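You operate a simulated robot arm through the tools that you are given. There is no shell and no other tool. Be economical: measure what you need, move in short steps, check, and stop when the job is done.

You run a simulated robot arm. Do the job below in one go: nothing can be reset, and whatever is moved stays where it is left.

Task
Try both plug gauges in the lot 35 bush: small green tray if only GO enters, else small grey tray.
Fine: use the gauge nest; put both gauges back.
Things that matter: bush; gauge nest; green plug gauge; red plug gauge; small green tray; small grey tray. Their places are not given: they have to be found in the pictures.

It is judged by the outcome, as a careful person would: the job done as asked, and still so three seconds after it is handed in. It fails if anything else is knocked over, pushed out of place, dropped, spilled or broken.

Robot
A 7-joint arm with a two-finger parallel gripper, fixed in place. Base frame: the origin is at the foot of the arm, x ahead of it, y to its left, z up; the work surface is at about z = 880. Units: mm, rad, N and s.
With the tool pointing down near the work surface it reaches from about 240 to 680 mm from the base axis. Its first joint turns from -1.152 to 1.152 rad. Payload 2.4 kg.
The tool frame sits at the grasp point between the pads (the TCP): z along the fingers, y along the line on which they close. The tips reach 30 mm beyond it. The gripper opens to 94 mm. The fingers are 28 mm wide and 10 mm thick; the gripper's body (50 by 96 mm) begins 55 mm behind the TCP.
Orientation is told as [roll, pitch, yaw] about the base's x, y, z axes, in that order, counted from this pose: with the fingers straight down and closing along the base's y, the tool's x points along the base's -x, its y along +y and its z along -z.

Tools
- The arm moves only by the tool nudge_tool. Its argument "deltas" is a list that holds one entry, the list of rows, each a list of 7 numbers: the closure, from 0 (fully open) to 1 (shut), then the shift along the tool's x, y, z in units of 300 mm (1.0 is 300 mm), then the turn, a rotation vector about the tool's x, y, z in units of 60 degrees (1.0 is 60 degrees). In form: [[[claw, tx, ty, tz, ax, ay, az], ...]]. A call has 1 to 20 rows; each row is the pose to reach, as a shift and turn from the pose commanded when the call began, along the tool's axes at that moment. A call with a number of a shift or a turn outside -1 to 1 is refused whole. A row lasts 0.2 s, in which the tool goes at most 50 mm and 0.15 rad; a call with a longer step from one row to the next is refused whole, and so is a gripper value outside its range. A pose out of reach is approached as far as the arm can. The call stops where the force on the tool passes 40 N (or 10 N more than at its start, if that is more) or the arm is blocked; 0.2 s more then pass. The fingers move at their own pace (about 153 mm/s each) and stop on an object; they squeeze with about 44 N. The grip force told is the motor's: it shows also when the fingers shut on nothing. Time passes only in rows, and 0.2 s behind the last, so rows that repeat a pose let the fingers close. The reply holds the time, the measured pose of the TCP, the force on the tool along the base axes, the opening and the grip force, in the units named above and with some noise.
- Cameras (640 x 400 px; columns grow to the right, rows downward): "scene" is fixed at [22.2, 460.4, 1455.7]; the picture's right is [-0.88, -0.48, 0.00], its down [-0.22, 0.41, -0.89] and it looks along [0.42, -0.78, -0.46] (base axes); focal length 362 px, centre (320, 200). "wrist" rides on the gripper at [-37, 0, -58] in the tool frame; the picture's right is [0.00, -1.00, 0.00], its down [0.97, 0.00, -0.24] and it looks along [0.24, 0.00, 0.97] (tool axes); focal length 218 px, centre (320, 200).
- grab_frame(camera): a new picture of that camera. No time passes.
- locate(camera, pixels): for up to 12 pixels [column, row] of the newest picture of that camera ("zoom" is the newest enlarged one), the place [x, y, z] in the base frame of the surface seen there, good to about 2 mm. No time passes.
- close_up(camera, box): a new picture of the part [left, top, right, bottom] of that camera's present view, enlarged. No time passes.
- job_done(): hands the job in; it is judged then, once.

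Go step by step. Measure first, check grasps and placings, and put right what went wrong. The budget is 80 turns and 54 pictures, counting those below and the enlarged ones. Unless the task says otherwise, let go and move clear before handing in, and close with one line.

The tools are called after "Call:" as a command line: name --argument value ..., lists and objects as JSON in quotes. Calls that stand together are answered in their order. nudge_tool: Moves the arm, as the interface text tells. Its arguments: {"type":"object","properties":{"deltas":{"type":"array"}},"required":["deltas"]} The other tools are called the same way: grab_frame (camera) takes a picture; locate (camera, pixels) gives the place of the surface under pixels of a picture; close_up (camera, box) takes an enlarged picture of a part of a camera's view; job_done () hands the job in.

At the start:

```text
time: 0.0
ee_pos: [410.9, -27.7, 1218.5]
ee_rot: [0.001, -0.001, 0.0]
contact_force: [0.5, 0.5, 0.1]
opening: 93.9
finger_force: 0.1
```

scene: 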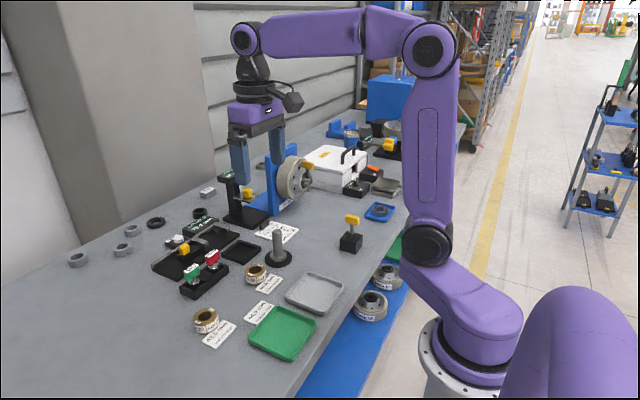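
wrist: 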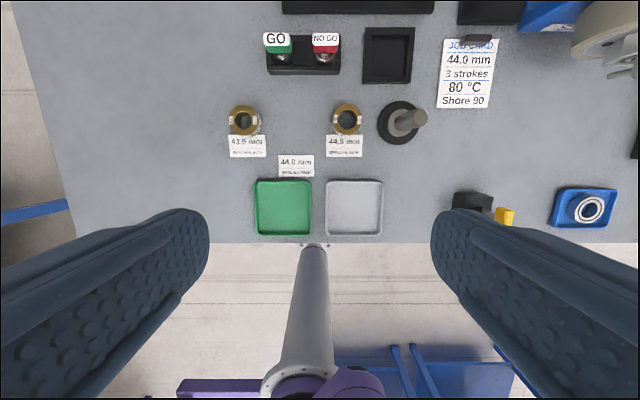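

The wrist picture shows two bushes (245,120) and (347,118), gauges at (278,48) and (325,48), an empty square nest (388,55) and two trays. I'll enlarge to read the labels.

Call:
close_up --camera "wrist" --box '[220, 90, 380, 190]'

Call:
close_up --camera "wrist" --box '[250, 10, 500, 166]'

Call:
close_up --camera "scene" --box '[140, 200, 340, 360]'

Call:
locate --camera "wrist" --pixels '[[278, 42], [325, 42], [245, 120], [347, 118], [388, 55], [284, 208], [354, 208], [400, 122], [270, 70], [338, 72], [233, 112], [260, 112]]'

```text
4.00 times, centred on (300, 140) of wrist
```

zoom: 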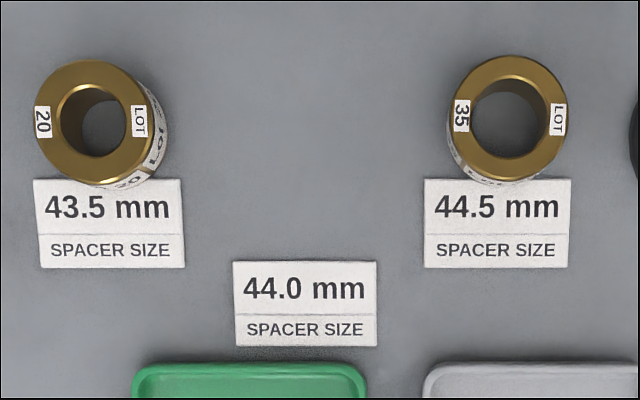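

```text
2.56 times, centred on (375, 88) of wrist
```

zoom: 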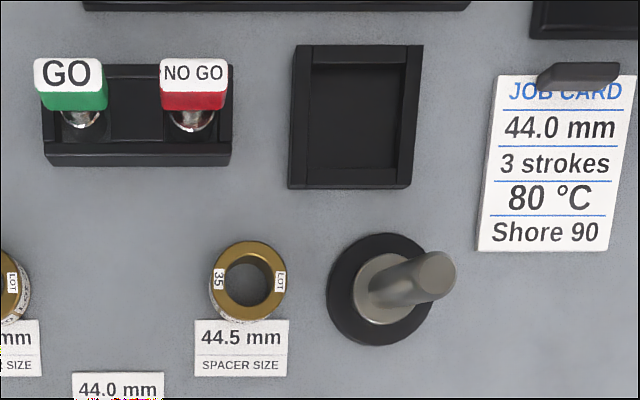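

```text
2.50 times, centred on (240, 280) of scene
```

zoom: 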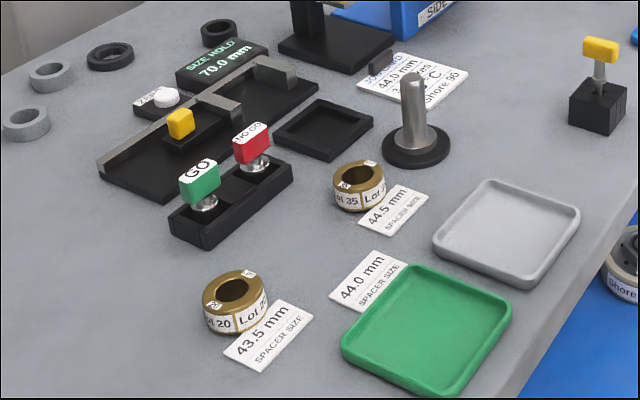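

```text
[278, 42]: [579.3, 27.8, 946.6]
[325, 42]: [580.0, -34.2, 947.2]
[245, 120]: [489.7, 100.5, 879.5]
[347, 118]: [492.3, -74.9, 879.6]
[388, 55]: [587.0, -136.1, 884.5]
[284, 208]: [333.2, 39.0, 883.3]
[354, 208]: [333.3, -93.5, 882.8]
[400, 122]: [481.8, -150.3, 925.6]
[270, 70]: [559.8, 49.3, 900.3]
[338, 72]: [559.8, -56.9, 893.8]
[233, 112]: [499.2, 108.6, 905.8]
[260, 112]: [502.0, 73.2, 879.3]
```

Lot 35 is the right-hand bush at about (495,-75), and the square nest is at about (587,-136). I'll go closer for accurate measurements.

Call:
nudge_tool --deltas '[[[0, -0.086, -0.02, 0.086, 0, 0, 0], [0, -0.172, -0.04, 0.172, 0, 0, 0], [0, -0.258, -0.06, 0.258, 0, 0, 0], [0, -0.344, -0.08, 0.344, 0, 0, 0], [0, -0.43, -0.107, 0.43, 0, 0, 0], [0, -0.43, -0.107, 0.43, 0, 0, 0]]]'

Call:
grab_frame --camera "wrist"

```text
time: 1.4
ee_pos: [540.3, -60.7, 1089.2]
ee_rot: [0.001, -0.001, 0.001]
contact_force: [0.6, -0.7, 0.0]
opening: 93.9
finger_force: 0.1
```

```text
48 pictures are left
```

wrist: 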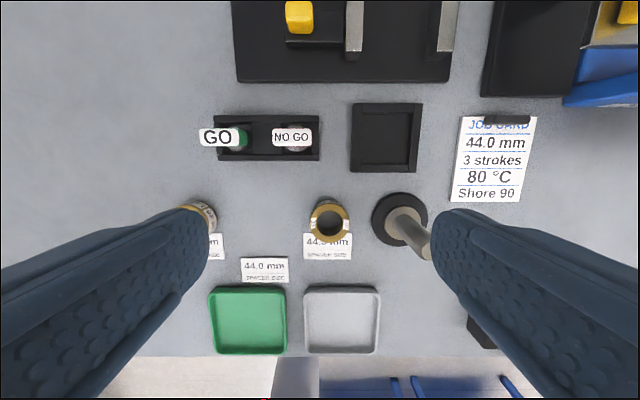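

Call:
locate --camera "wrist" --pixels '[[313, 222], [346, 222], [330, 206], [330, 239], [352, 105], [421, 105], [352, 166], [418, 171], [386, 138], [365, 140], [410, 140], [360, 113]]'

Call:
close_up --camera "wrist" --box '[190, 90, 440, 246]'

Call:
close_up --camera "scene" --box '[160, 220, 304, 310]'

```text
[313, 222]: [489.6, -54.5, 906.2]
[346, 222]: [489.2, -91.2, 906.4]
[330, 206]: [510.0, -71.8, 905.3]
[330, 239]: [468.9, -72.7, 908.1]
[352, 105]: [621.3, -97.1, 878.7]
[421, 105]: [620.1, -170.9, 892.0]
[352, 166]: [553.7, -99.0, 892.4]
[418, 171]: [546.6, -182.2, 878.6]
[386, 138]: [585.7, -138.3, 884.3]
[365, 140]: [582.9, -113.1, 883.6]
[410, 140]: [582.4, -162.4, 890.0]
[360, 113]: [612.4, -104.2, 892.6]
```

```text
2.56 times, centred on (315, 168) of wrist
```

zoom: 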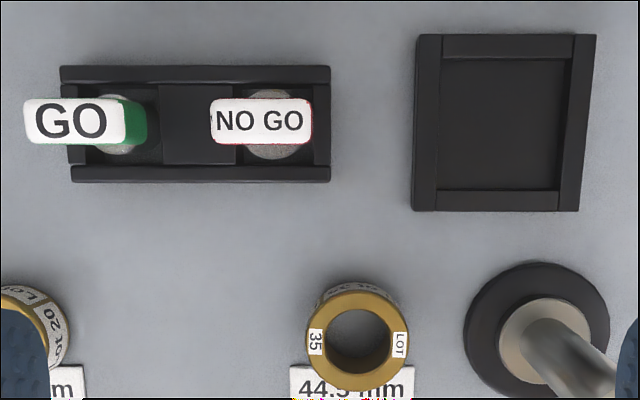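

```text
4.44 times, centred on (232, 265) of scene
```

zoom: 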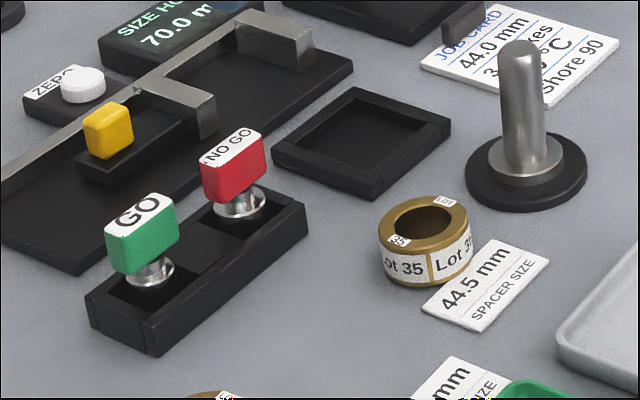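

The square nest has its rim at z≈892, its floor at z≈884 and is about 50 mm wide inside. The bush is about 41 mm across and its top is at z≈906. I'll go above the lot 35 bush.

Call:
nudge_tool --deltas '[[[0.25, 0.056, -0.013, 0.1, 0, 0, 0], [0.25, 0.112, -0.026, 0.2, 0, 0, 0], [0.25, 0.169, -0.039, 0.297, 0, 0, 0], [0.25, 0.169, -0.039, 0.297, 0, 0, 0]]]'

Call:
grab_frame --camera "wrist"

```text
time: 2.4
ee_pos: [487.9, -70.2, 1001.6]
ee_rot: [-0.001, 0.0, 0.0]
contact_force: [-0.5, 0.2, 0.7]
opening: 70.6
finger_force: 0.0
```

```text
45 pictures are left
```

wrist: 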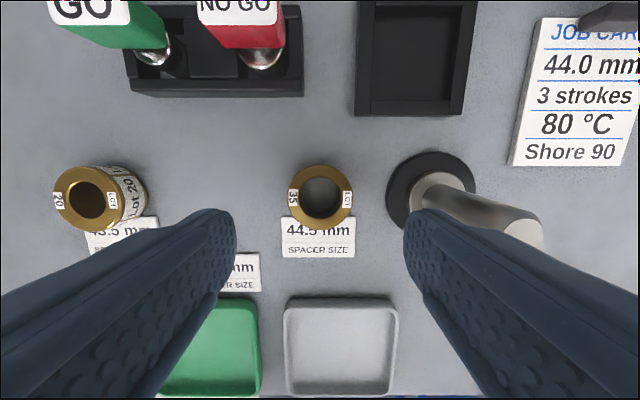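

The bush rim shows at columns 288–354 and rows 165–231. I'll measure it together with the pin and the nest.

Call:
locate --camera "wrist" --pixels '[[291, 198], [351, 198], [321, 168], [321, 229], [302, 197], [340, 197], [321, 181], [321, 217], [376, 101], [452, 103], [535, 225], [388, 185]]'

Call:
close_up --camera "wrist" --box '[260, 140, 388, 220]'

```text
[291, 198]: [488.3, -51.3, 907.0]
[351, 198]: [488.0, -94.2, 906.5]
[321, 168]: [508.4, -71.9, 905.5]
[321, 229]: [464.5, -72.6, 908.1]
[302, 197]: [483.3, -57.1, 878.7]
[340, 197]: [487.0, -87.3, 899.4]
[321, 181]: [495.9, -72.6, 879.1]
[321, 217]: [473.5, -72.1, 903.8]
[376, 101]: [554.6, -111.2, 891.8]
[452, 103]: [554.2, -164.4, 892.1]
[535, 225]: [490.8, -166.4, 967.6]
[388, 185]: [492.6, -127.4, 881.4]
```

```text
5.00 times, centred on (324, 180) of wrist
```

zoom: 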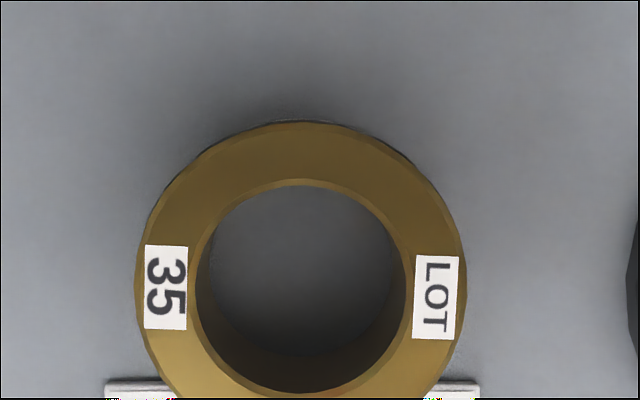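

The bush centre is about (486.5,-72.5), it is about 46 mm across and its bore is about 30 mm. I'll lower to grip its top ~14 mm, so the tips will stay above the nest rim later, and close.

Call:
nudge_tool --deltas '[[[0.25, 0.008, -0.004, 0.1, 0, 0, 0], [0.25, 0.008, -0.004, 0.2, 0, 0, 0], [0.25, 0.008, -0.004, 0.262, 0, 0, 0], [0.25, 0.008, -0.004, 0.262, 0, 0, 0], [0.6, 0.008, -0.004, 0.262, 0, 0, 0], [0.6, 0.008, -0.004, 0.262, 0, 0, 0], [0.6, 0.008, -0.004, 0.262, 0, 0, 0]]]'

Call:
grab_frame --camera "wrist"

```text
time: 4.0
ee_pos: [486.6, -71.6, 923.4]
ee_rot: [0.001, 0.0, 0.0]
contact_force: [-0.3, -0.9, 0.2]
opening: 47.1
finger_force: 43.3
```

```text
43 pictures are left
```

wrist: 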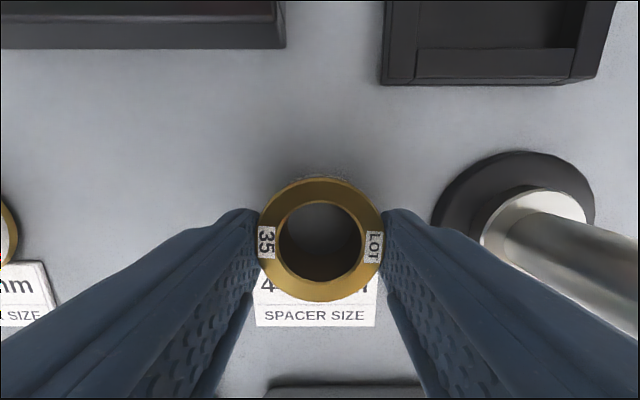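

The bush is gripped (opening 47.1, force 43). I'll measure its offset in the grip, then lift.

Call:
locate --camera "wrist" --pixels '[[320, 181], [320, 298], [320, 203], [320, 283]]'

Call:
nudge_tool --deltas '[[[0.6, 0, 0, -0.1, 0, 0, 0], [0.6, 0, 0, -0.2, 0, 0, 0], [0.6, 0, 0, -0.25, 0, 0, 0], [0.6, -0.06, -0.1, -0.25, 0, 0, 0], [0.6, -0.14, -0.217, -0.25, 0, 0, 0], [0.6, -0.14, -0.217, -0.25, 0, 0, 0]]]'

Call:
grab_frame --camera "wrist"

```text
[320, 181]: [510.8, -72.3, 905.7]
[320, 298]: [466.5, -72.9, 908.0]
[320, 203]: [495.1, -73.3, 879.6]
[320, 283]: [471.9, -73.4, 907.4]
```

```text
time: 5.4
ee_pos: [529.7, -136.3, 996.4]
ee_rot: [0.0, -0.001, 0.0]
contact_force: [-1.2, 0.2, -2.2]
opening: 46.9
finger_force: 43.9
```

```text
42 pictures are left
```

wrist: 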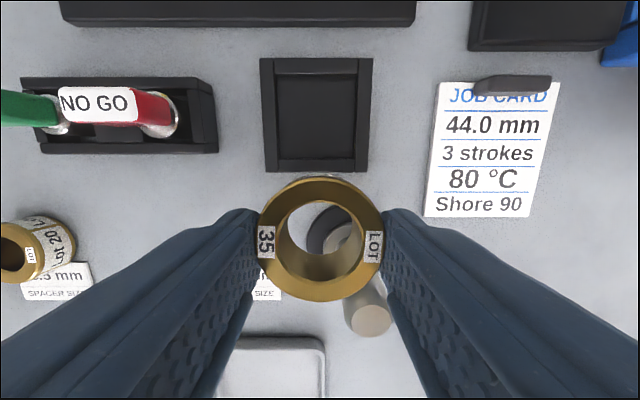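

I'll measure the nest's inner edges and the bush's position in this view.

Call:
close_up --camera "wrist" --box '[240, 40, 400, 140]'

Call:
locate --camera "wrist" --pixels '[[270, 115], [364, 115], [276, 115], [357, 115], [318, 70], [318, 163], [318, 77], [318, 158], [320, 181], [320, 298], [260, 240], [380, 240]]'

```text
4.00 times, centred on (320, 90) of wrist
```

zoom: 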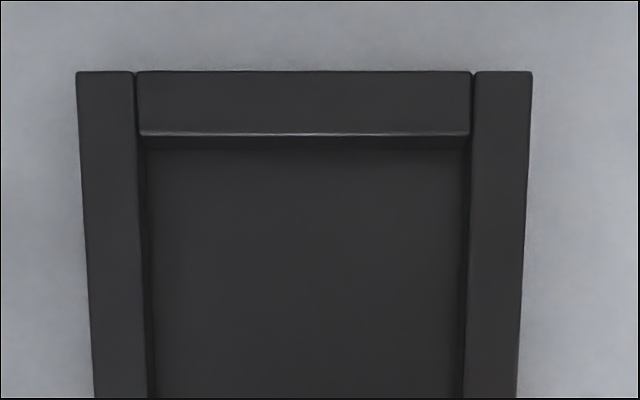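

```text
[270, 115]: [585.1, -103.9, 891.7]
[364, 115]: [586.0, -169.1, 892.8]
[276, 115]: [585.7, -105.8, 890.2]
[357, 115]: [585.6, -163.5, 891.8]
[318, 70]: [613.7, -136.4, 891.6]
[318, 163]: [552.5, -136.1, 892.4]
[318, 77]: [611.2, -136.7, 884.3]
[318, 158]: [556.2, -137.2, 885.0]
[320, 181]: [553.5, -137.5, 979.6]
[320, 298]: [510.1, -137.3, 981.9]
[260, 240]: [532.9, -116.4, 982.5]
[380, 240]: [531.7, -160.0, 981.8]
```

The nest is centred near (583.5,-135.3) and is about 56 mm wide inside. The bush centre is at (531.8,-137.6). I'll move over the nest and lower.

Call:
nudge_tool --deltas '[[[0.6, -0.09, 0.004, 0, 0, 0, 0], [0.6, -0.172, 0.008, 0, 0, 0, 0], [0.6, -0.172, 0.008, 0.1, 0, 0, 0], [0.6, -0.172, 0.008, 0.18, 0, 0, 0], [0.6, -0.172, 0.008, 0.21, 0, 0, 0], [0.6, -0.172, 0.008, 0.225, 0, 0, 0], [0.6, -0.172, 0.008, 0.231, 0, 0, 0], [0.6, -0.172, 0.008, 0.231, 0, 0, 0]]]'

Call:
grab_frame --camera "wrist"

Call:
close_up --camera "scene" --box '[176, 210, 304, 290]'

```text
time: 7.2
ee_pos: [580.8, -135.8, 928.4]
ee_rot: [-0.001, 0.0, 0.0]
contact_force: [-0.5, -1.3, -1.1]
opening: 47.1
finger_force: 44.3
```

```text
40 pictures are left
```

wrist: 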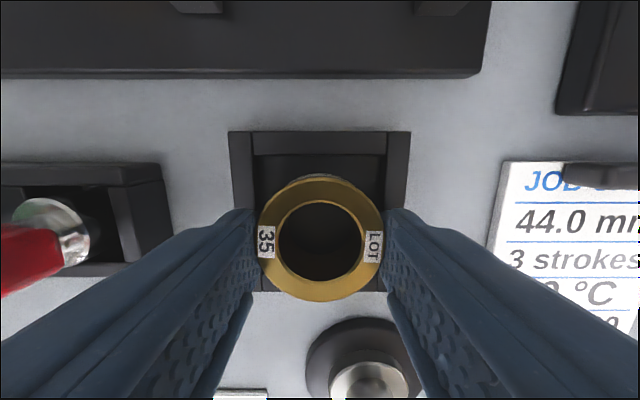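

```text
5.00 times, centred on (240, 250) of scene
```

zoom: 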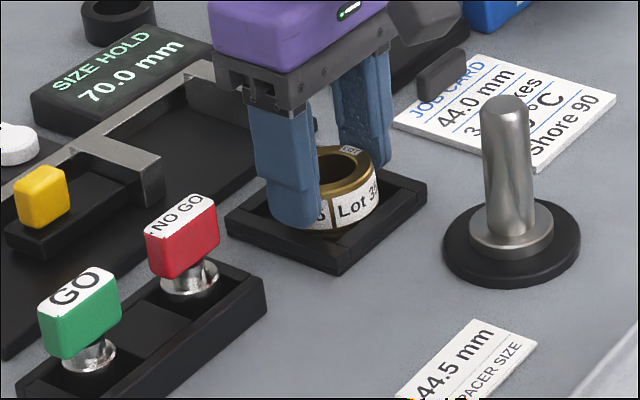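

The bush is inside the nest with no contact force yet. I'll lower it gently to the floor.

Call:
nudge_tool --deltas '[[[0.6, 0, 0, 0.003, 0, 0, 0], [0.6, 0, 0, 0.005, 0, 0, 0]]]'

Call:
locate --camera "wrist" --pixels '[[320, 181], [320, 298], [320, 155], [320, 165], [254, 155], [385, 155], [320, 240], [262, 288], [378, 288]]'

```text
time: 7.8
ee_pos: [581.3, -136.1, 925.9]
ee_rot: [0.0, -0.002, -0.001]
contact_force: [-1.0, 0.7, -0.4]
opening: 47.0
finger_force: 44.3
```

```text
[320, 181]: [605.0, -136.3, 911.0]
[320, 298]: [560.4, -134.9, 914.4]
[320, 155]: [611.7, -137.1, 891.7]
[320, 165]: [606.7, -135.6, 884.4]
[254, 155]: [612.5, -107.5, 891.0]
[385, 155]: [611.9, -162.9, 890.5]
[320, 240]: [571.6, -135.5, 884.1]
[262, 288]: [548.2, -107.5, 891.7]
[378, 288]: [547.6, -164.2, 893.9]
```

There is still no contact, so I'll lower a bit more.

Call:
nudge_tool --deltas '[[[0.6, 0, 0, 0.002, 0, 0, 0], [0.6, 0, 0, 0.004, 0, 0, 0]]]'

```text
time: 8.4
ee_pos: [580.1, -135.2, 927.3]
ee_rot: [0.0, -0.001, -0.001]
contact_force: [-4.1, 2.7, 13.3]
opening: 47.5
finger_force: 44.0
```

There is 13 N upward, so the bush is seated. I'll release and rise.

Call:
nudge_tool --deltas '[[[0.3, 0, 0, 0, 0, 0, 0], [0.3, 0, 0, 0, 0, 0, 0], [0.3, 0, 0, -0.1, 0, 0, 0], [0.3, 0, 0, -0.25, 0, 0, 0], [0.3, 0, 0, -0.4, 0, 0, 0], [0.3, 0, 0, -0.4, 0, 0, 0]]]'

Call:
grab_frame --camera "wrist"

```text
time: 9.8
ee_pos: [580.8, -135.2, 1045.9]
ee_rot: [0.001, 0.0, 0.001]
contact_force: [0.2, 0.3, 0.0]
opening: 65.9
finger_force: 0.0
```

```text
38 pictures are left
```

wrist: 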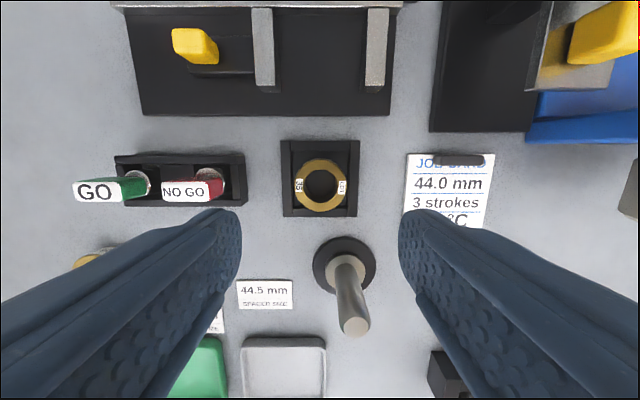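

The bush sits in the nest. I'll measure its centre, then move above the gauges while turning the gripper 45° (first half of 90°) so it can close on the handles' thin side.

Call:
locate --camera "wrist" --pixels '[[320, 161], [320, 210], [297, 186], [344, 186], [120, 190], [190, 190]]'

Call:
nudge_tool --deltas '[[[0.3, 0, 0.1, 0, 0, 0, 0.125], [0.3, 0, 0.2, 0, 0, 0, 0.25], [0.3, 0, 0.3, 0, 0, 0, 0.375], [0.3, 0, 0.4, 0, 0, 0, 0.5], [0.3, 0, 0.45, 0, 0, 0, 0.625], [0.3, 0, 0.45, 0, 0, 0, 0.75], [0.3, 0, 0.45, 0, 0, 0, 0.75]]]'

```text
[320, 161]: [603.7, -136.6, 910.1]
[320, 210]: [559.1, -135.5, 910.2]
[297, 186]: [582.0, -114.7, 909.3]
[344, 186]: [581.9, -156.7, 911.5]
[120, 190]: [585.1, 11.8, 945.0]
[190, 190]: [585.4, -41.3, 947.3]
```

```text
time: 11.4
ee_pos: [580.0, -0.5, 1045.3]
ee_rot: [0.001, 0.0, -0.787]
contact_force: [0.1, -0.5, 0.1]
opening: 65.6
finger_force: 0.1
```

The bush centre is about (581.4,-136.0). I'll finish the turn.

Call:
nudge_tool --deltas '[[[0.3, 0, 0, 0, 0, 0, 0.125], [0.3, 0, 0, 0, 0, 0, 0.25], [0.3, 0, 0, 0, 0, 0, 0.375], [0.3, 0, 0, 0, 0, 0, 0.5], [0.3, 0, 0, 0, 0, 0, 0.625], [0.3, 0, 0, 0, 0, 0, 0.75], [0.3, 0, 0, 0, 0, 0, 0.75]]]'

Call:
grab_frame --camera "wrist"

Call:
close_up --camera "scene" --box '[168, 230, 248, 300]'

```text
time: 13.0
ee_pos: [581.4, 0.2, 1046.6]
ee_rot: [0.001, -0.001, -1.574]
contact_force: [-0.5, -0.9, -0.6]
opening: 65.6
finger_force: 0.1
```

```text
37 pictures are left
```

wrist: 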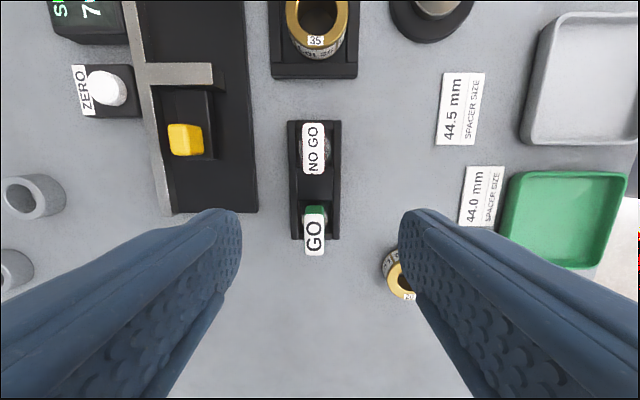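

```text
5.71 times, centred on (208, 265) of scene
```

zoom: 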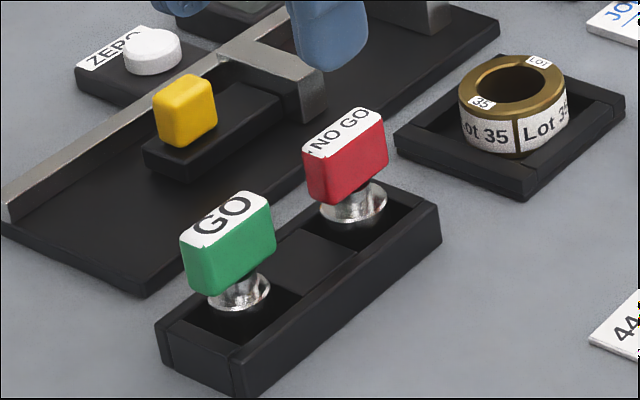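

The gripper now closes along base x. I'll measure both handles: GO top at (314,235), NO GO at (313,148).

Call:
locate --camera "wrist" --pixels '[[307, 234], [323, 234], [315, 218], [315, 251], [304, 149], [322, 149], [313, 126], [313, 171], [317, 210], [313, 185]]'

Call:
close_up --camera "wrist" --box '[240, 110, 400, 260]'

```text
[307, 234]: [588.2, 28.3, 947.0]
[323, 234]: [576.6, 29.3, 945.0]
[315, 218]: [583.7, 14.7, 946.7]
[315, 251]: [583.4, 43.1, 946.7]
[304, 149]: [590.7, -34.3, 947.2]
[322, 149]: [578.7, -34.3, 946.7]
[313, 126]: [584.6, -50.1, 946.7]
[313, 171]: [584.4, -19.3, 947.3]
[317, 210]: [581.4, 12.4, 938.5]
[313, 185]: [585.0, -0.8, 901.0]
```

```text
2.67 times, centred on (320, 185) of wrist
```

zoom: 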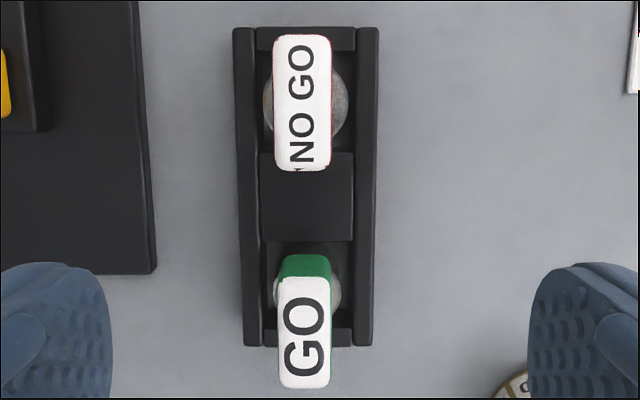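

The GO handle is centred at (583.2,28.8), about 15 mm thick with its top at z 947. I'll lower onto it with the tips near z 924 and grip.

Call:
nudge_tool --deltas '[[[0.5, 0.05, 0.008, 0.05, 0, 0, 0], [0.5, 0.096, 0.008, 0.12, 0, 0, 0], [0.5, 0.096, 0.008, 0.25, 0, 0, 0], [0.5, 0.096, 0.008, 0.306, 0, 0, 0], [0.5, 0.096, 0.008, 0.306, 0, 0, 0]]]'

Call:
grab_frame --camera "wrist"

Call:
close_up --camera "scene" --box '[168, 230, 248, 300]'

```text
time: 14.2
ee_pos: [583.4, 27.9, 954.3]
ee_rot: [0.001, 0.0, -1.571]
contact_force: [-0.4, -0.8, 0.1]
opening: 47.0
finger_force: 0.3
```

```text
34 pictures are left
```

wrist: 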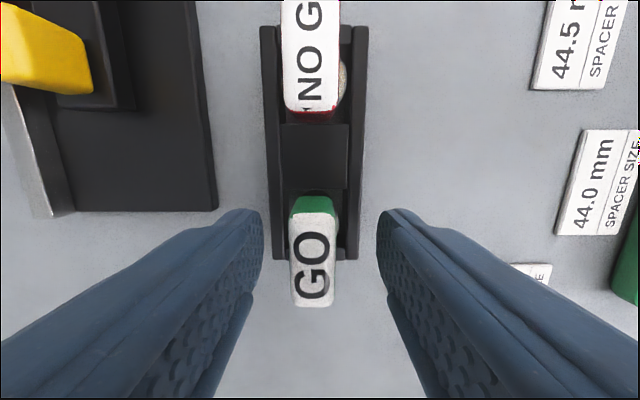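

```text
5.71 times, centred on (208, 265) of scene
```

zoom: 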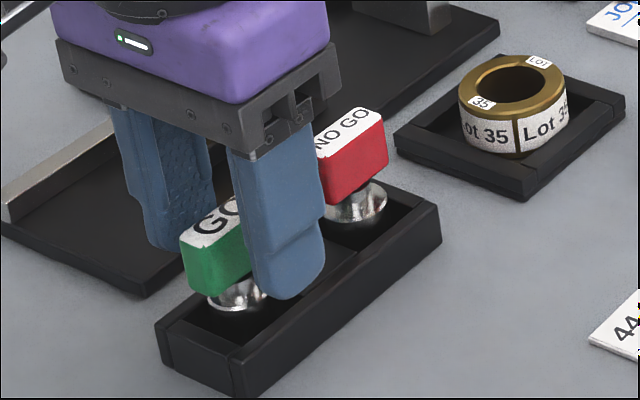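

The fingers straddle the handle. I'll check the handle's y against the tool before closing.

Call:
locate --camera "wrist" --pixels '[[313, 218], [313, 300], [293, 260], [334, 260], [315, 205], [313, 260]]'

```text
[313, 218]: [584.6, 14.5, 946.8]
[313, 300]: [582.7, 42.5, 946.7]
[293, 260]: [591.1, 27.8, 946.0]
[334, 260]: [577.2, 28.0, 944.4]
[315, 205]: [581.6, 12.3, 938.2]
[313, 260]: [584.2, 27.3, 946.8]
```

It is well centred; I'll close with a 0.7 mm x correction and then lift slightly.

Call:
nudge_tool --deltas '[[[0.5, 0, 0.002, 0, 0, 0, 0], [0.95, 0, 0.002, 0, 0, 0, 0], [0.95, 0, 0.002, 0, 0, 0, 0], [0.95, 0, 0.002, 0, 0, 0, 0]]]'

```text
time: 15.2
ee_pos: [583.7, 29.4, 953.2]
ee_rot: [0.0, 0.0, -1.571]
contact_force: [-0.3, 0.1, 1.9]
opening: 15.1
finger_force: 43.9
```

It is gripped at 15.1 mm. I'll lift 80 mm and look at the plug.

Call:
nudge_tool --deltas '[[[0.95, 0, 0, -0.06, 0, 0, 0], [0.95, 0, 0, -0.16, 0, 0, 0], [0.95, 0, 0, -0.27, 0, 0, 0], [0.95, 0, 0, -0.27, 0, 0, 0]]]'

Call:
close_up --camera "scene" --box '[150, 200, 278, 300]'

Call:
locate --camera "zoom" --pixels '[[320, 200]]'

```text
time: 16.2
ee_pos: [582.9, 27.9, 1034.4]
ee_rot: [0.001, 0.001, -1.57]
contact_force: [-0.7, 0.2, -1.8]
opening: 15.1
finger_force: 43.9
```

```text
4.00 times, centred on (214, 250) of scene
```

zoom: 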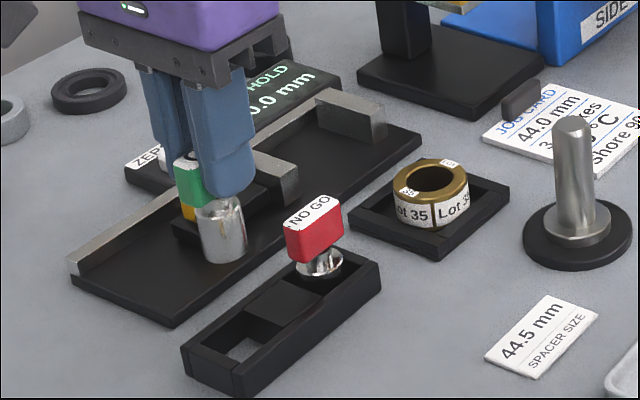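

```text
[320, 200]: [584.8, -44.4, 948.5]
```

The plug is a plain cylinder about 30 mm across and the pocket is open below. I'll measure the plug's edges.

Call:
locate --camera "zoom" --pixels '[[222, 259], [208, 235], [238, 235], [223, 235], [223, 212], [437, 180], [246, 345], [219, 345], [275, 345]]'

Call:
grab_frame --camera "wrist"

```text
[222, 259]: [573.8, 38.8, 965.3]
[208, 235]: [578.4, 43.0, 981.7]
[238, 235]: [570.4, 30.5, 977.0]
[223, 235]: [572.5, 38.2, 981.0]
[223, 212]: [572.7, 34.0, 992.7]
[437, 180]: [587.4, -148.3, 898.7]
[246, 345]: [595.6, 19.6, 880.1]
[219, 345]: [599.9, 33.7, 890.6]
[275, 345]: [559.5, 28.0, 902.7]
```

```text
31 pictures are left
```

wrist: 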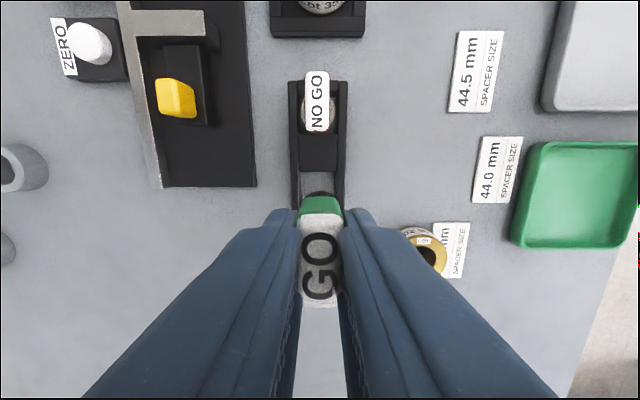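

The plug bottom is about 73 mm below the TCP and the plug is coaxial with the handle. I'll raise it and carry it over the NO GO gauge to y≈-80, to view the bush and the gauge together.

Call:
nudge_tool --deltas '[[[0.95, 0, 0, -0.07, 0, 0, 0], [0.95, -0.12, 0, -0.07, 0, 0, 0], [0.95, -0.24, 0, -0.07, 0, 0, 0], [0.95, -0.36, 0, -0.07, 0, 0, 0], [0.95, -0.36, 0, -0.07, 0, 0, 0]]]'

Call:
grab_frame --camera "wrist"

```text
time: 17.4
ee_pos: [584.2, -78.1, 1056.0]
ee_rot: [0.0, -0.001, -1.57]
contact_force: [-0.4, -0.2, -1.7]
opening: 15.4
finger_force: 44.0
```

```text
30 pictures are left
```

wrist: 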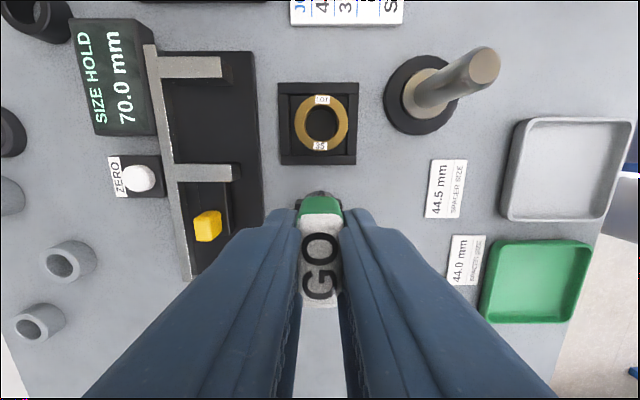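

Call:
locate --camera "wrist" --pixels '[[296, 123], [346, 123], [321, 98], [321, 149], [300, 255], [342, 255], [320, 220], [320, 305], [320, 250]]'

Call:
close_up --camera "wrist" --box '[272, 78, 368, 168]'

```text
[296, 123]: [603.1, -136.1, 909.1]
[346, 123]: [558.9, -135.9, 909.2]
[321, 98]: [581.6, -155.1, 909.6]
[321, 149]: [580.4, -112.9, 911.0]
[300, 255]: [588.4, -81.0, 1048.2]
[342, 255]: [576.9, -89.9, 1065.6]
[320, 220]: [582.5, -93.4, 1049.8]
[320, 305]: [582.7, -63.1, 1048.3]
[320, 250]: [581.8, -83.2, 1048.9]
```

```text
4.44 times, centred on (320, 123) of wrist
```

zoom: 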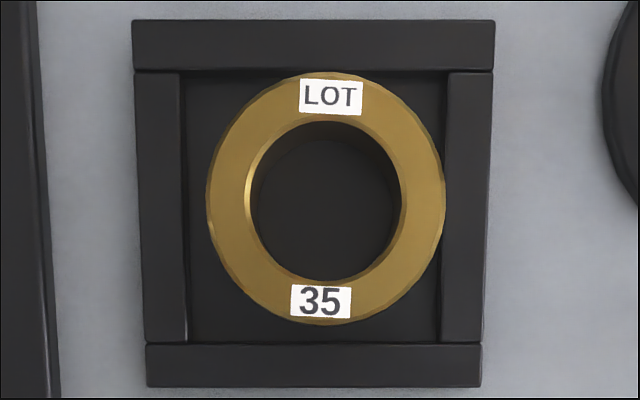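

In this view the bush centre is about 1.3 mm toward -x and 56 mm toward -y of the gauge. I'll move above it and lower to a few millimetres above the bush.

Call:
nudge_tool --deltas '[[[0.95, -0.1, -0.004, 0, 0, 0, 0], [0.95, -0.187, -0.0043, 0, 0, 0, 0], [0.95, -0.187, -0.0043, 0.1, 0, 0, 0], [0.95, -0.187, -0.0043, 0.2, 0, 0, 0], [0.95, -0.187, -0.0043, 0.225, 0, 0, 0], [0.95, -0.187, -0.0043, 0.225, 0, 0, 0]]]'

Call:
close_up --camera "scene" --box '[224, 210, 288, 250]'

Call:
grab_frame --camera "wrist"

```text
time: 18.8
ee_pos: [581.9, -134.0, 987.8]
ee_rot: [0.0, 0.0, -1.57]
contact_force: [-0.2, 0.3, -2.1]
opening: 15.2
finger_force: 44.4
```

```text
10.00 times, centred on (256, 230) of scene
```

zoom: 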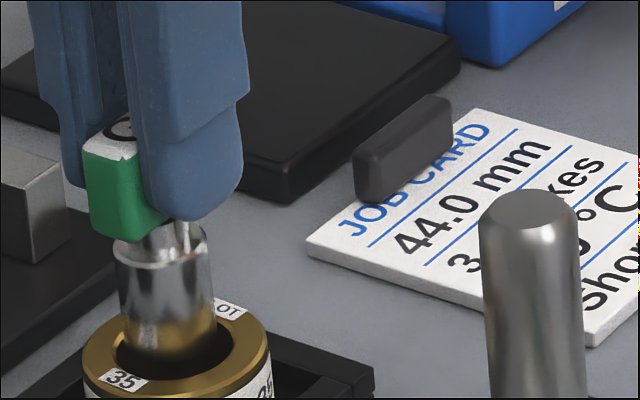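

```text
27 pictures are left
```

wrist: 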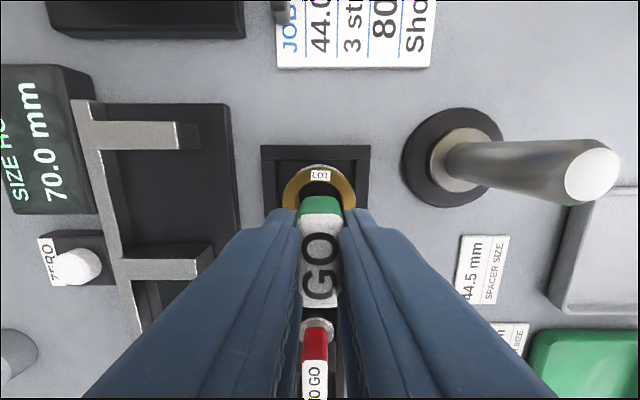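

The scene view suggests the plug is about 1.5 mm off, and the wrist rim at row 165 suggests a shift of about -2 mm in y. I'll enlarge the wrist view to refine this.

Call:
close_up --camera "wrist" --box '[256, 140, 384, 220]'

Call:
locate --camera "zoom" --pixels '[[318, 135], [150, 300], [480, 300], [230, 160], [410, 160]]'

```text
5.00 times, centred on (320, 180) of wrist
```

zoom: 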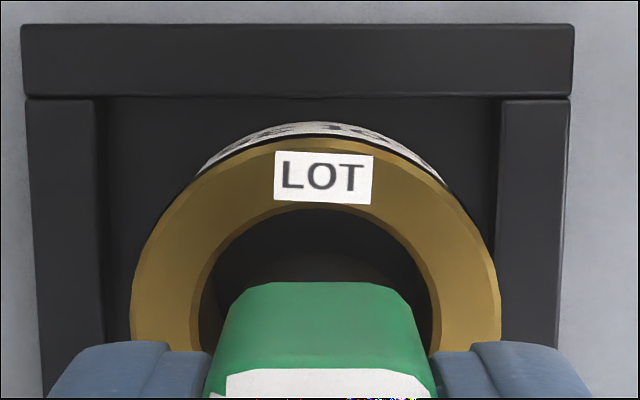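

```text
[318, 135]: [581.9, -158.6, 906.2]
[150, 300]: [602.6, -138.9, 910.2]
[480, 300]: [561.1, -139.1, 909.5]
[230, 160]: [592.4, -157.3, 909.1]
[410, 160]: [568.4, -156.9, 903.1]
```

Combining both views, a small correction of about (-0.3,-1.0) is sensible. I'll lower slowly and watch the force; contact with the bush top would come near TCP z≈983.

Call:
nudge_tool --deltas '[[[0.95, -0.0033, -0.001, 0, 0, 0, 0], [0.95, -0.0033, -0.001, 0.01, 0, 0, 0], [0.95, -0.0033, -0.001, 0.02, 0, 0, 0], [0.95, -0.0033, -0.001, 0.027, 0, 0, 0], [0.95, -0.0033, -0.001, 0.033, 0, 0, 0]]]'

Call:
close_up --camera "scene" --box '[224, 210, 288, 250]'

```text
time: 20.0
ee_pos: [581.5, -136.2, 977.8]
ee_rot: [0.0, -0.001, -1.571]
contact_force: [1.1, 0.6, -1.9]
opening: 15.2
finger_force: 43.9
```

```text
10.00 times, centred on (256, 230) of scene
```

zoom: 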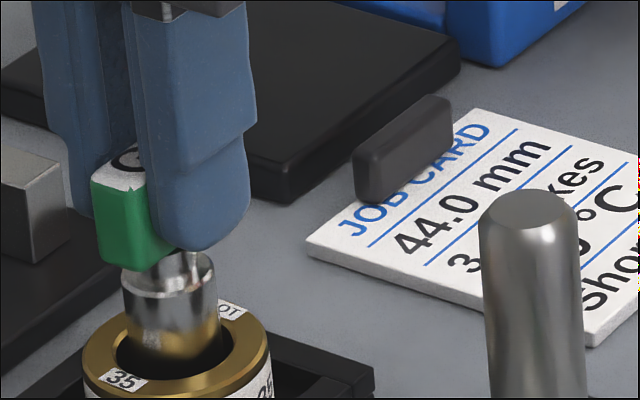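

It is entering with no force (TCP z 978). I'll continue slowly to about 962.

Call:
nudge_tool --deltas '[[[0.95, 0, 0, 0.01, 0, 0, 0], [0.95, 0, 0, 0.02, 0, 0, 0], [0.95, 0, 0, 0.03, 0, 0, 0], [0.95, 0, 0, 0.04, 0, 0, 0], [0.95, 0, 0, 0.05, 0, 0, 0], [0.95, 0, 0, 0.055, 0, 0, 0]]]'

Call:
close_up --camera "scene" --box '[224, 210, 288, 250]'

```text
time: 21.4
ee_pos: [580.7, -136.2, 961.8]
ee_rot: [-0.002, -0.001, -1.571]
contact_force: [0.6, -0.4, -0.7]
opening: 15.2
finger_force: 43.8
```

```text
10.00 times, centred on (256, 230) of scene
```

zoom: 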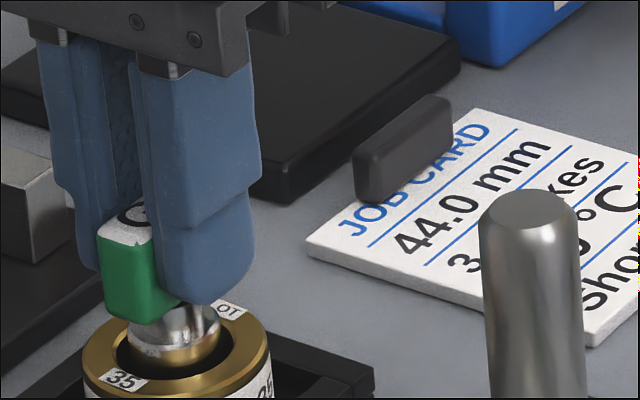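

GO enters fully with no resistance. I'll withdraw straight up, carry it back above its own pocket and stop above the rack.

Call:
nudge_tool --deltas '[[[0.95, 0, 0, -0.08, 0, 0, 0], [0.95, 0, 0, -0.2, 0, 0, 0], [0.95, 0, 0, -0.317, 0, 0, 0], [0.95, 0.12, 0.003, -0.317, 0, 0, 0], [0.95, 0.24, 0.0053, -0.317, 0, 0, 0], [0.95, 0.36, 0.0053, -0.317, 0, 0, 0], [0.95, 0.48, 0.0053, -0.317, 0, 0, 0], [0.95, 0.5503, 0.0053, -0.317, 0, 0, 0], [0.95, 0.5503, 0.0053, -0.2, 0, 0, 0], [0.95, 0.5503, 0.0053, -0.09, 0, 0, 0], [0.95, 0.5503, 0.0053, -0.08, 0, 0, 0], [0.95, 0.5503, 0.0053, -0.08, 0, 0, 0]]]'

Call:
close_up --camera "scene" --box '[170, 230, 290, 305]'

Call:
close_up --camera "wrist" --box '[240, 60, 400, 260]'

```text
time: 24.0
ee_pos: [582.5, 29.0, 985.9]
ee_rot: [0.001, 0.0, -1.571]
contact_force: [0.1, 0.1, -1.3]
opening: 15.0
finger_force: 43.9
```

```text
5.33 times, centred on (230, 268) of scene
```

zoom: 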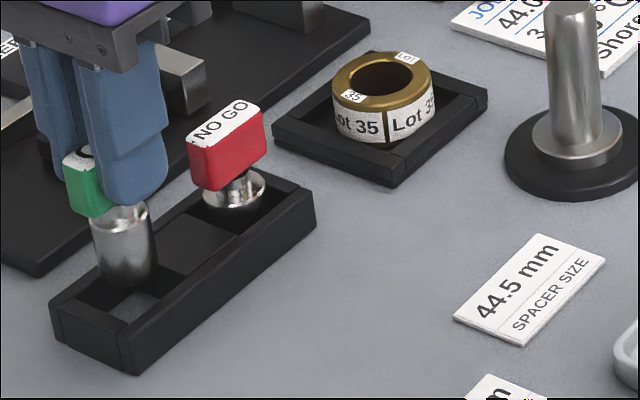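

```text
2.00 times, centred on (320, 160) of wrist
```

zoom: 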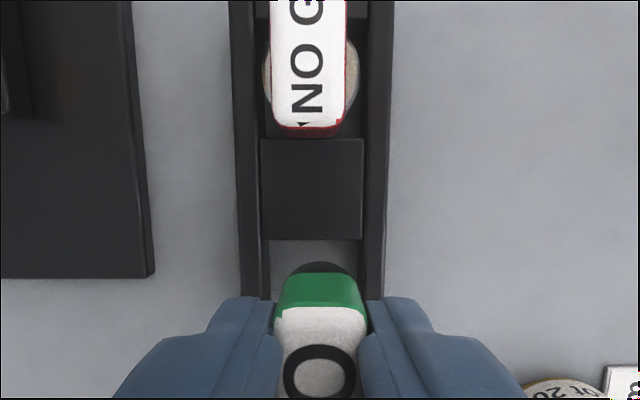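

It is aligned over its pocket. I'll lower slowly to its home height.

Call:
nudge_tool --deltas '[[[0.95, 0, 0, 0.03, 0, 0, 0], [0.95, 0, 0, 0.05, 0, 0, 0], [0.95, 0, 0, 0.07, 0, 0, 0], [0.95, 0, 0, 0.09, 0, 0, 0], [0.95, 0, 0, 0.1, 0, 0, 0], [0.95, 0, 0, 0.105, 0, 0, 0]]]'

```text
time: 25.4
ee_pos: [583.8, 28.5, 954.0]
ee_rot: [0.0, -0.001, -1.569]
contact_force: [-0.2, -0.2, -2.0]
opening: 15.3
finger_force: 44.1
```

It is at home height with about half a millimetre to go. I'll touch down, release and rise.

Call:
nudge_tool --deltas '[[[0.95, 0, 0, 0.002, 0, 0, 0], [0.95, 0, 0, 0.002, 0, 0, 0], [0.5, 0, 0, 0.002, 0, 0, 0], [0.5, 0, 0, 0.002, 0, 0, 0], [0.5, 0, 0, -0.08, 0, 0, 0], [0.5, 0, 0, -0.2, 0, 0, 0], [0.5, -0.1, 0, -0.2, 0, 0, 0], [0.5, -0.211, 0.002, -0.2, 0, 0, 0], [0.5, -0.211, 0.002, -0.2, 0, 0, 0]]]'

Call:
grab_frame --camera "wrist"

Call:
close_up --camera "scene" --box '[170, 230, 290, 305]'

```text
time: 27.4
ee_pos: [583.0, -35.7, 1014.8]
ee_rot: [-0.001, 0.001, -1.571]
contact_force: [-0.4, 0.3, -0.2]
opening: 46.7
finger_force: 0.0
```

```text
21 pictures are left
```

wrist: 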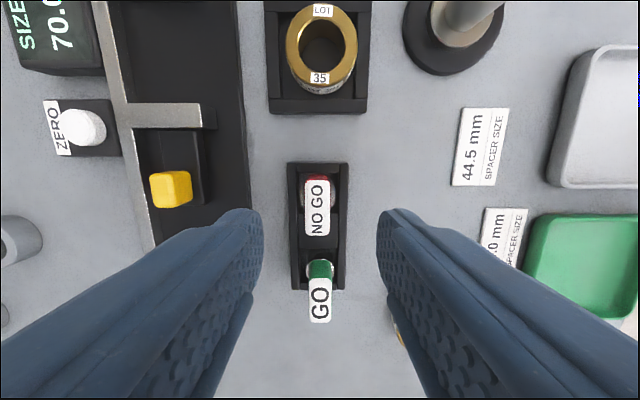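

```text
5.33 times, centred on (230, 268) of scene
```

zoom: 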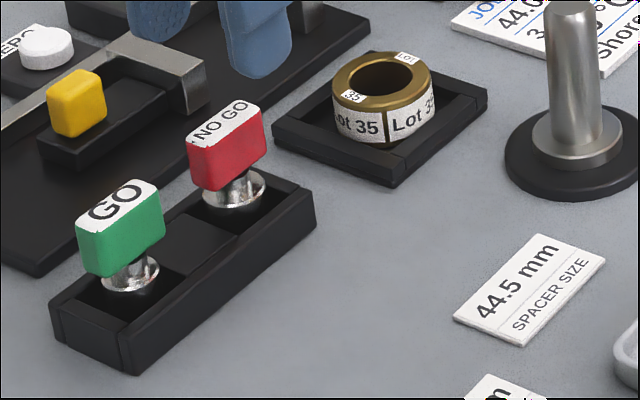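

GO is back in its pocket. I'll measure the NO GO handle at (317,208).

Call:
locate --camera "wrist" --pixels '[[308, 208], [327, 208], [317, 185], [317, 232], [310, 300], [329, 300]]'

```text
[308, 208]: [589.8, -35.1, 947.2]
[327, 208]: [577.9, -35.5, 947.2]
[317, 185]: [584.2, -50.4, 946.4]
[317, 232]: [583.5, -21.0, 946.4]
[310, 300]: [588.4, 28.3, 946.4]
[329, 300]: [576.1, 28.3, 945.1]
```

NO GO is centred at (584,-35.3), right under the tool. I'll descend and grip.

Call:
nudge_tool --deltas '[[[0.5, -0.002, 0, 0.1, 0, 0, 0], [0.5, -0.002, 0, 0.18, 0, 0, 0], [0.5, -0.002, 0, 0.202, 0, 0, 0], [0.5, -0.002, 0, 0.202, 0, 0, 0], [0.95, -0.002, 0, 0.202, 0, 0, 0], [0.95, -0.002, 0, 0.202, 0, 0, 0], [0.95, -0.002, 0, 0.202, 0, 0, 0]]]'

```text
time: 29.0
ee_pos: [584.6, -35.7, 953.4]
ee_rot: [0.0, 0.001, -1.572]
contact_force: [0.4, 0.1, -0.1]
opening: 15.2
finger_force: 44.2
```

It is gripped. I'll lift and move above the bush using the same alignment that worked for GO, stopping just above its rim.

Call:
nudge_tool --deltas '[[[0.95, 0, 0, -0.08, 0, 0, 0], [0.95, 0, 0, -0.2, 0, 0, 0], [0.95, 0, 0, -0.3, 0, 0, 0], [0.95, -0.12, -0.003, -0.3, 0, 0, 0], [0.95, -0.24, -0.0073, -0.3, 0, 0, 0], [0.95, -0.3373, -0.0073, -0.3, 0, 0, 0], [0.95, -0.3373, -0.0073, -0.2, 0, 0, 0], [0.95, -0.3373, -0.0073, -0.12, 0, 0, 0], [0.95, -0.3373, -0.0073, -0.113, 0, 0, 0], [0.95, -0.3373, -0.0073, -0.113, 0, 0, 0]]]'

Call:
close_up --camera "scene" --box '[224, 210, 288, 250]'

Call:
close_up --camera "wrist" --box '[256, 140, 384, 220]'

```text
time: 31.2
ee_pos: [582.0, -136.1, 988.2]
ee_rot: [-0.001, -0.001, -1.57]
contact_force: [-0.9, -0.7, -1.5]
opening: 15.3
finger_force: 44.0
```

```text
10.00 times, centred on (256, 230) of scene
```

zoom: 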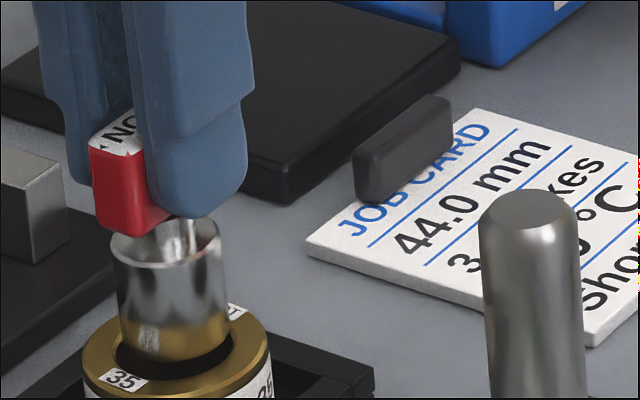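

```text
5.00 times, centred on (320, 180) of wrist
```

zoom: 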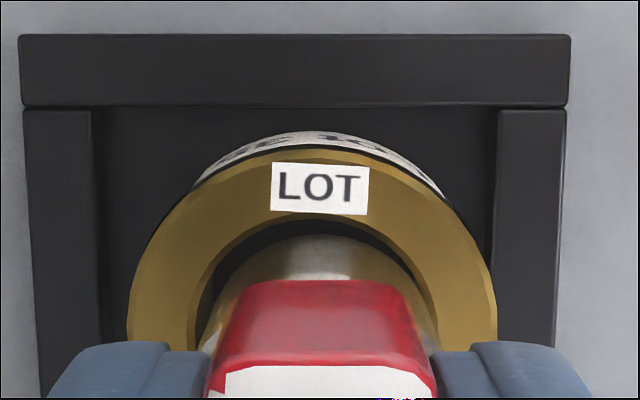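

The NO GO plug is clearly larger than GO. It looks coaxial to within about 0.5 mm, so I'll nudge +0.5 mm in x and lower in small steps while watching the force.

Call:
nudge_tool --deltas '[[[0.95, 0, 0.0016, 0, 0, 0, 0], [0.95, 0, 0.0016, 0.01, 0, 0, 0], [0.95, 0, 0.0016, 0.015, 0, 0, 0], [0.95, 0, 0.0016, 0.02, 0, 0, 0], [0.95, 0, 0.0016, 0.025, 0, 0, 0]]]'

Call:
close_up --camera "scene" --box '[224, 210, 288, 250]'

```text
time: 32.4
ee_pos: [582.4, -136.1, 979.6]
ee_rot: [0.0, 0.002, -1.569]
contact_force: [-0.6, -0.1, -1.5]
opening: 15.1
finger_force: 44.3
```

```text
10.00 times, centred on (256, 230) of scene
```

zoom: 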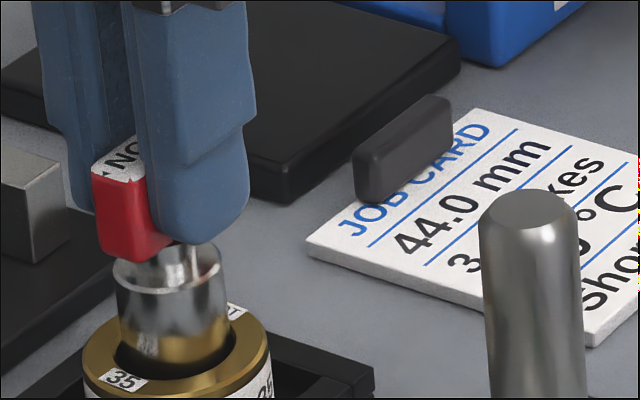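

There is no contact yet at TCP z≈980. I'll continue lowering slowly.

Call:
nudge_tool --deltas '[[[0.95, 0, 0, 0.005, 0, 0, 0], [0.95, 0, 0, 0.01, 0, 0, 0], [0.95, 0, 0, 0.015, 0, 0, 0], [0.95, 0, 0, 0.02, 0, 0, 0], [0.95, 0, 0, 0.02, 0, 0, 0]]]'

Call:
close_up --camera "scene" --box '[224, 210, 288, 250]'

```text
time: 33.6
ee_pos: [583.0, -136.7, 973.9]
ee_rot: [0.0, 0.0, -1.569]
contact_force: [-1.2, 0.1, -2.1]
opening: 15.2
finger_force: 43.9
```

```text
10.00 times, centred on (256, 230) of scene
```

zoom: 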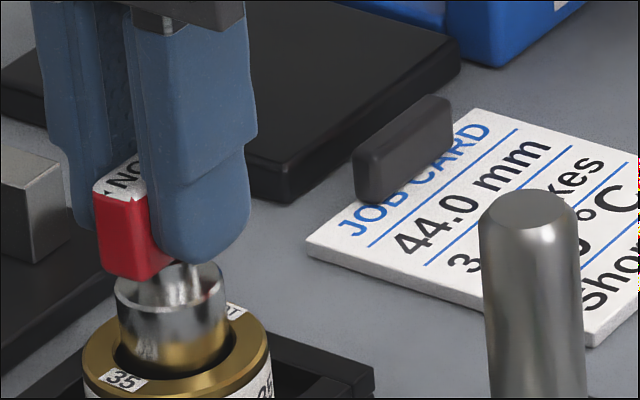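

The NO GO plug is going in too, with no force. I'll continue to full depth to be sure.

Call:
nudge_tool --deltas '[[[0.95, 0, 0, 0.01, 0, 0, 0], [0.95, 0, 0, 0.02, 0, 0, 0], [0.95, 0, 0, 0.03, 0, 0, 0], [0.95, 0, 0, 0.038, 0, 0, 0], [0.95, 0, 0, 0.038, 0, 0, 0]]]'

Call:
close_up --camera "scene" --box '[224, 210, 288, 250]'

```text
time: 34.8
ee_pos: [582.5, -135.5, 963.1]
ee_rot: [0.0, -0.002, -1.571]
contact_force: [-0.2, -0.1, -2.1]
opening: 15.0
finger_force: 44.6
```

```text
10.00 times, centred on (256, 230) of scene
```

zoom: 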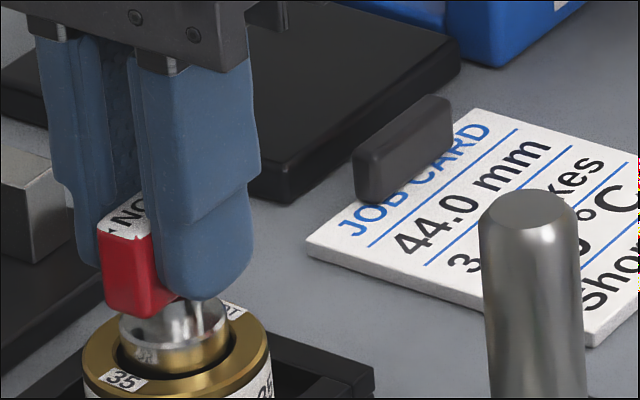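

NO GO also enters fully, so the bush is oversize and goes in the grey tray. I'll withdraw and return NO GO above its pocket.

Call:
nudge_tool --deltas '[[[0.95, 0, 0, -0.08, 0, 0, 0], [0.95, 0, 0, -0.18, 0, 0, 0], [0.95, 0, 0, -0.27, 0, 0, 0], [0.95, 0.12, 0.003, -0.27, 0, 0, 0], [0.95, 0.24, 0.0057, -0.27, 0, 0, 0], [0.95, 0.3373, 0.0057, -0.27, 0, 0, 0], [0.95, 0.3373, 0.0057, -0.16, 0, 0, 0], [0.95, 0.3373, 0.0057, -0.08, 0, 0, 0], [0.95, 0.3373, 0.0057, -0.08, 0, 0, 0]]]'

Call:
close_up --camera "scene" --box '[170, 230, 290, 305]'

```text
time: 36.8
ee_pos: [583.5, -37.5, 986.6]
ee_rot: [-0.001, -0.001, -1.571]
contact_force: [-0.1, 0.6, -1.4]
opening: 15.0
finger_force: 44.0
```

```text
5.33 times, centred on (230, 268) of scene
```

zoom: 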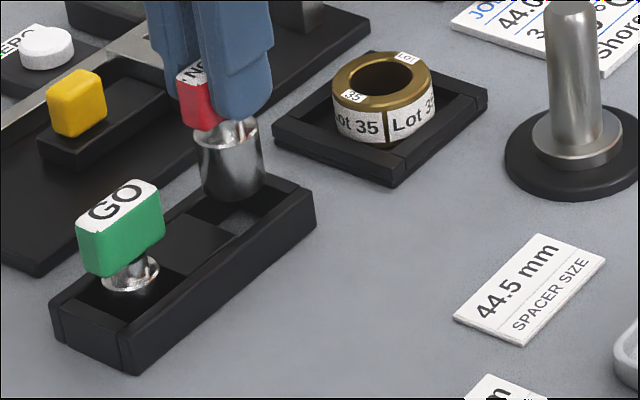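

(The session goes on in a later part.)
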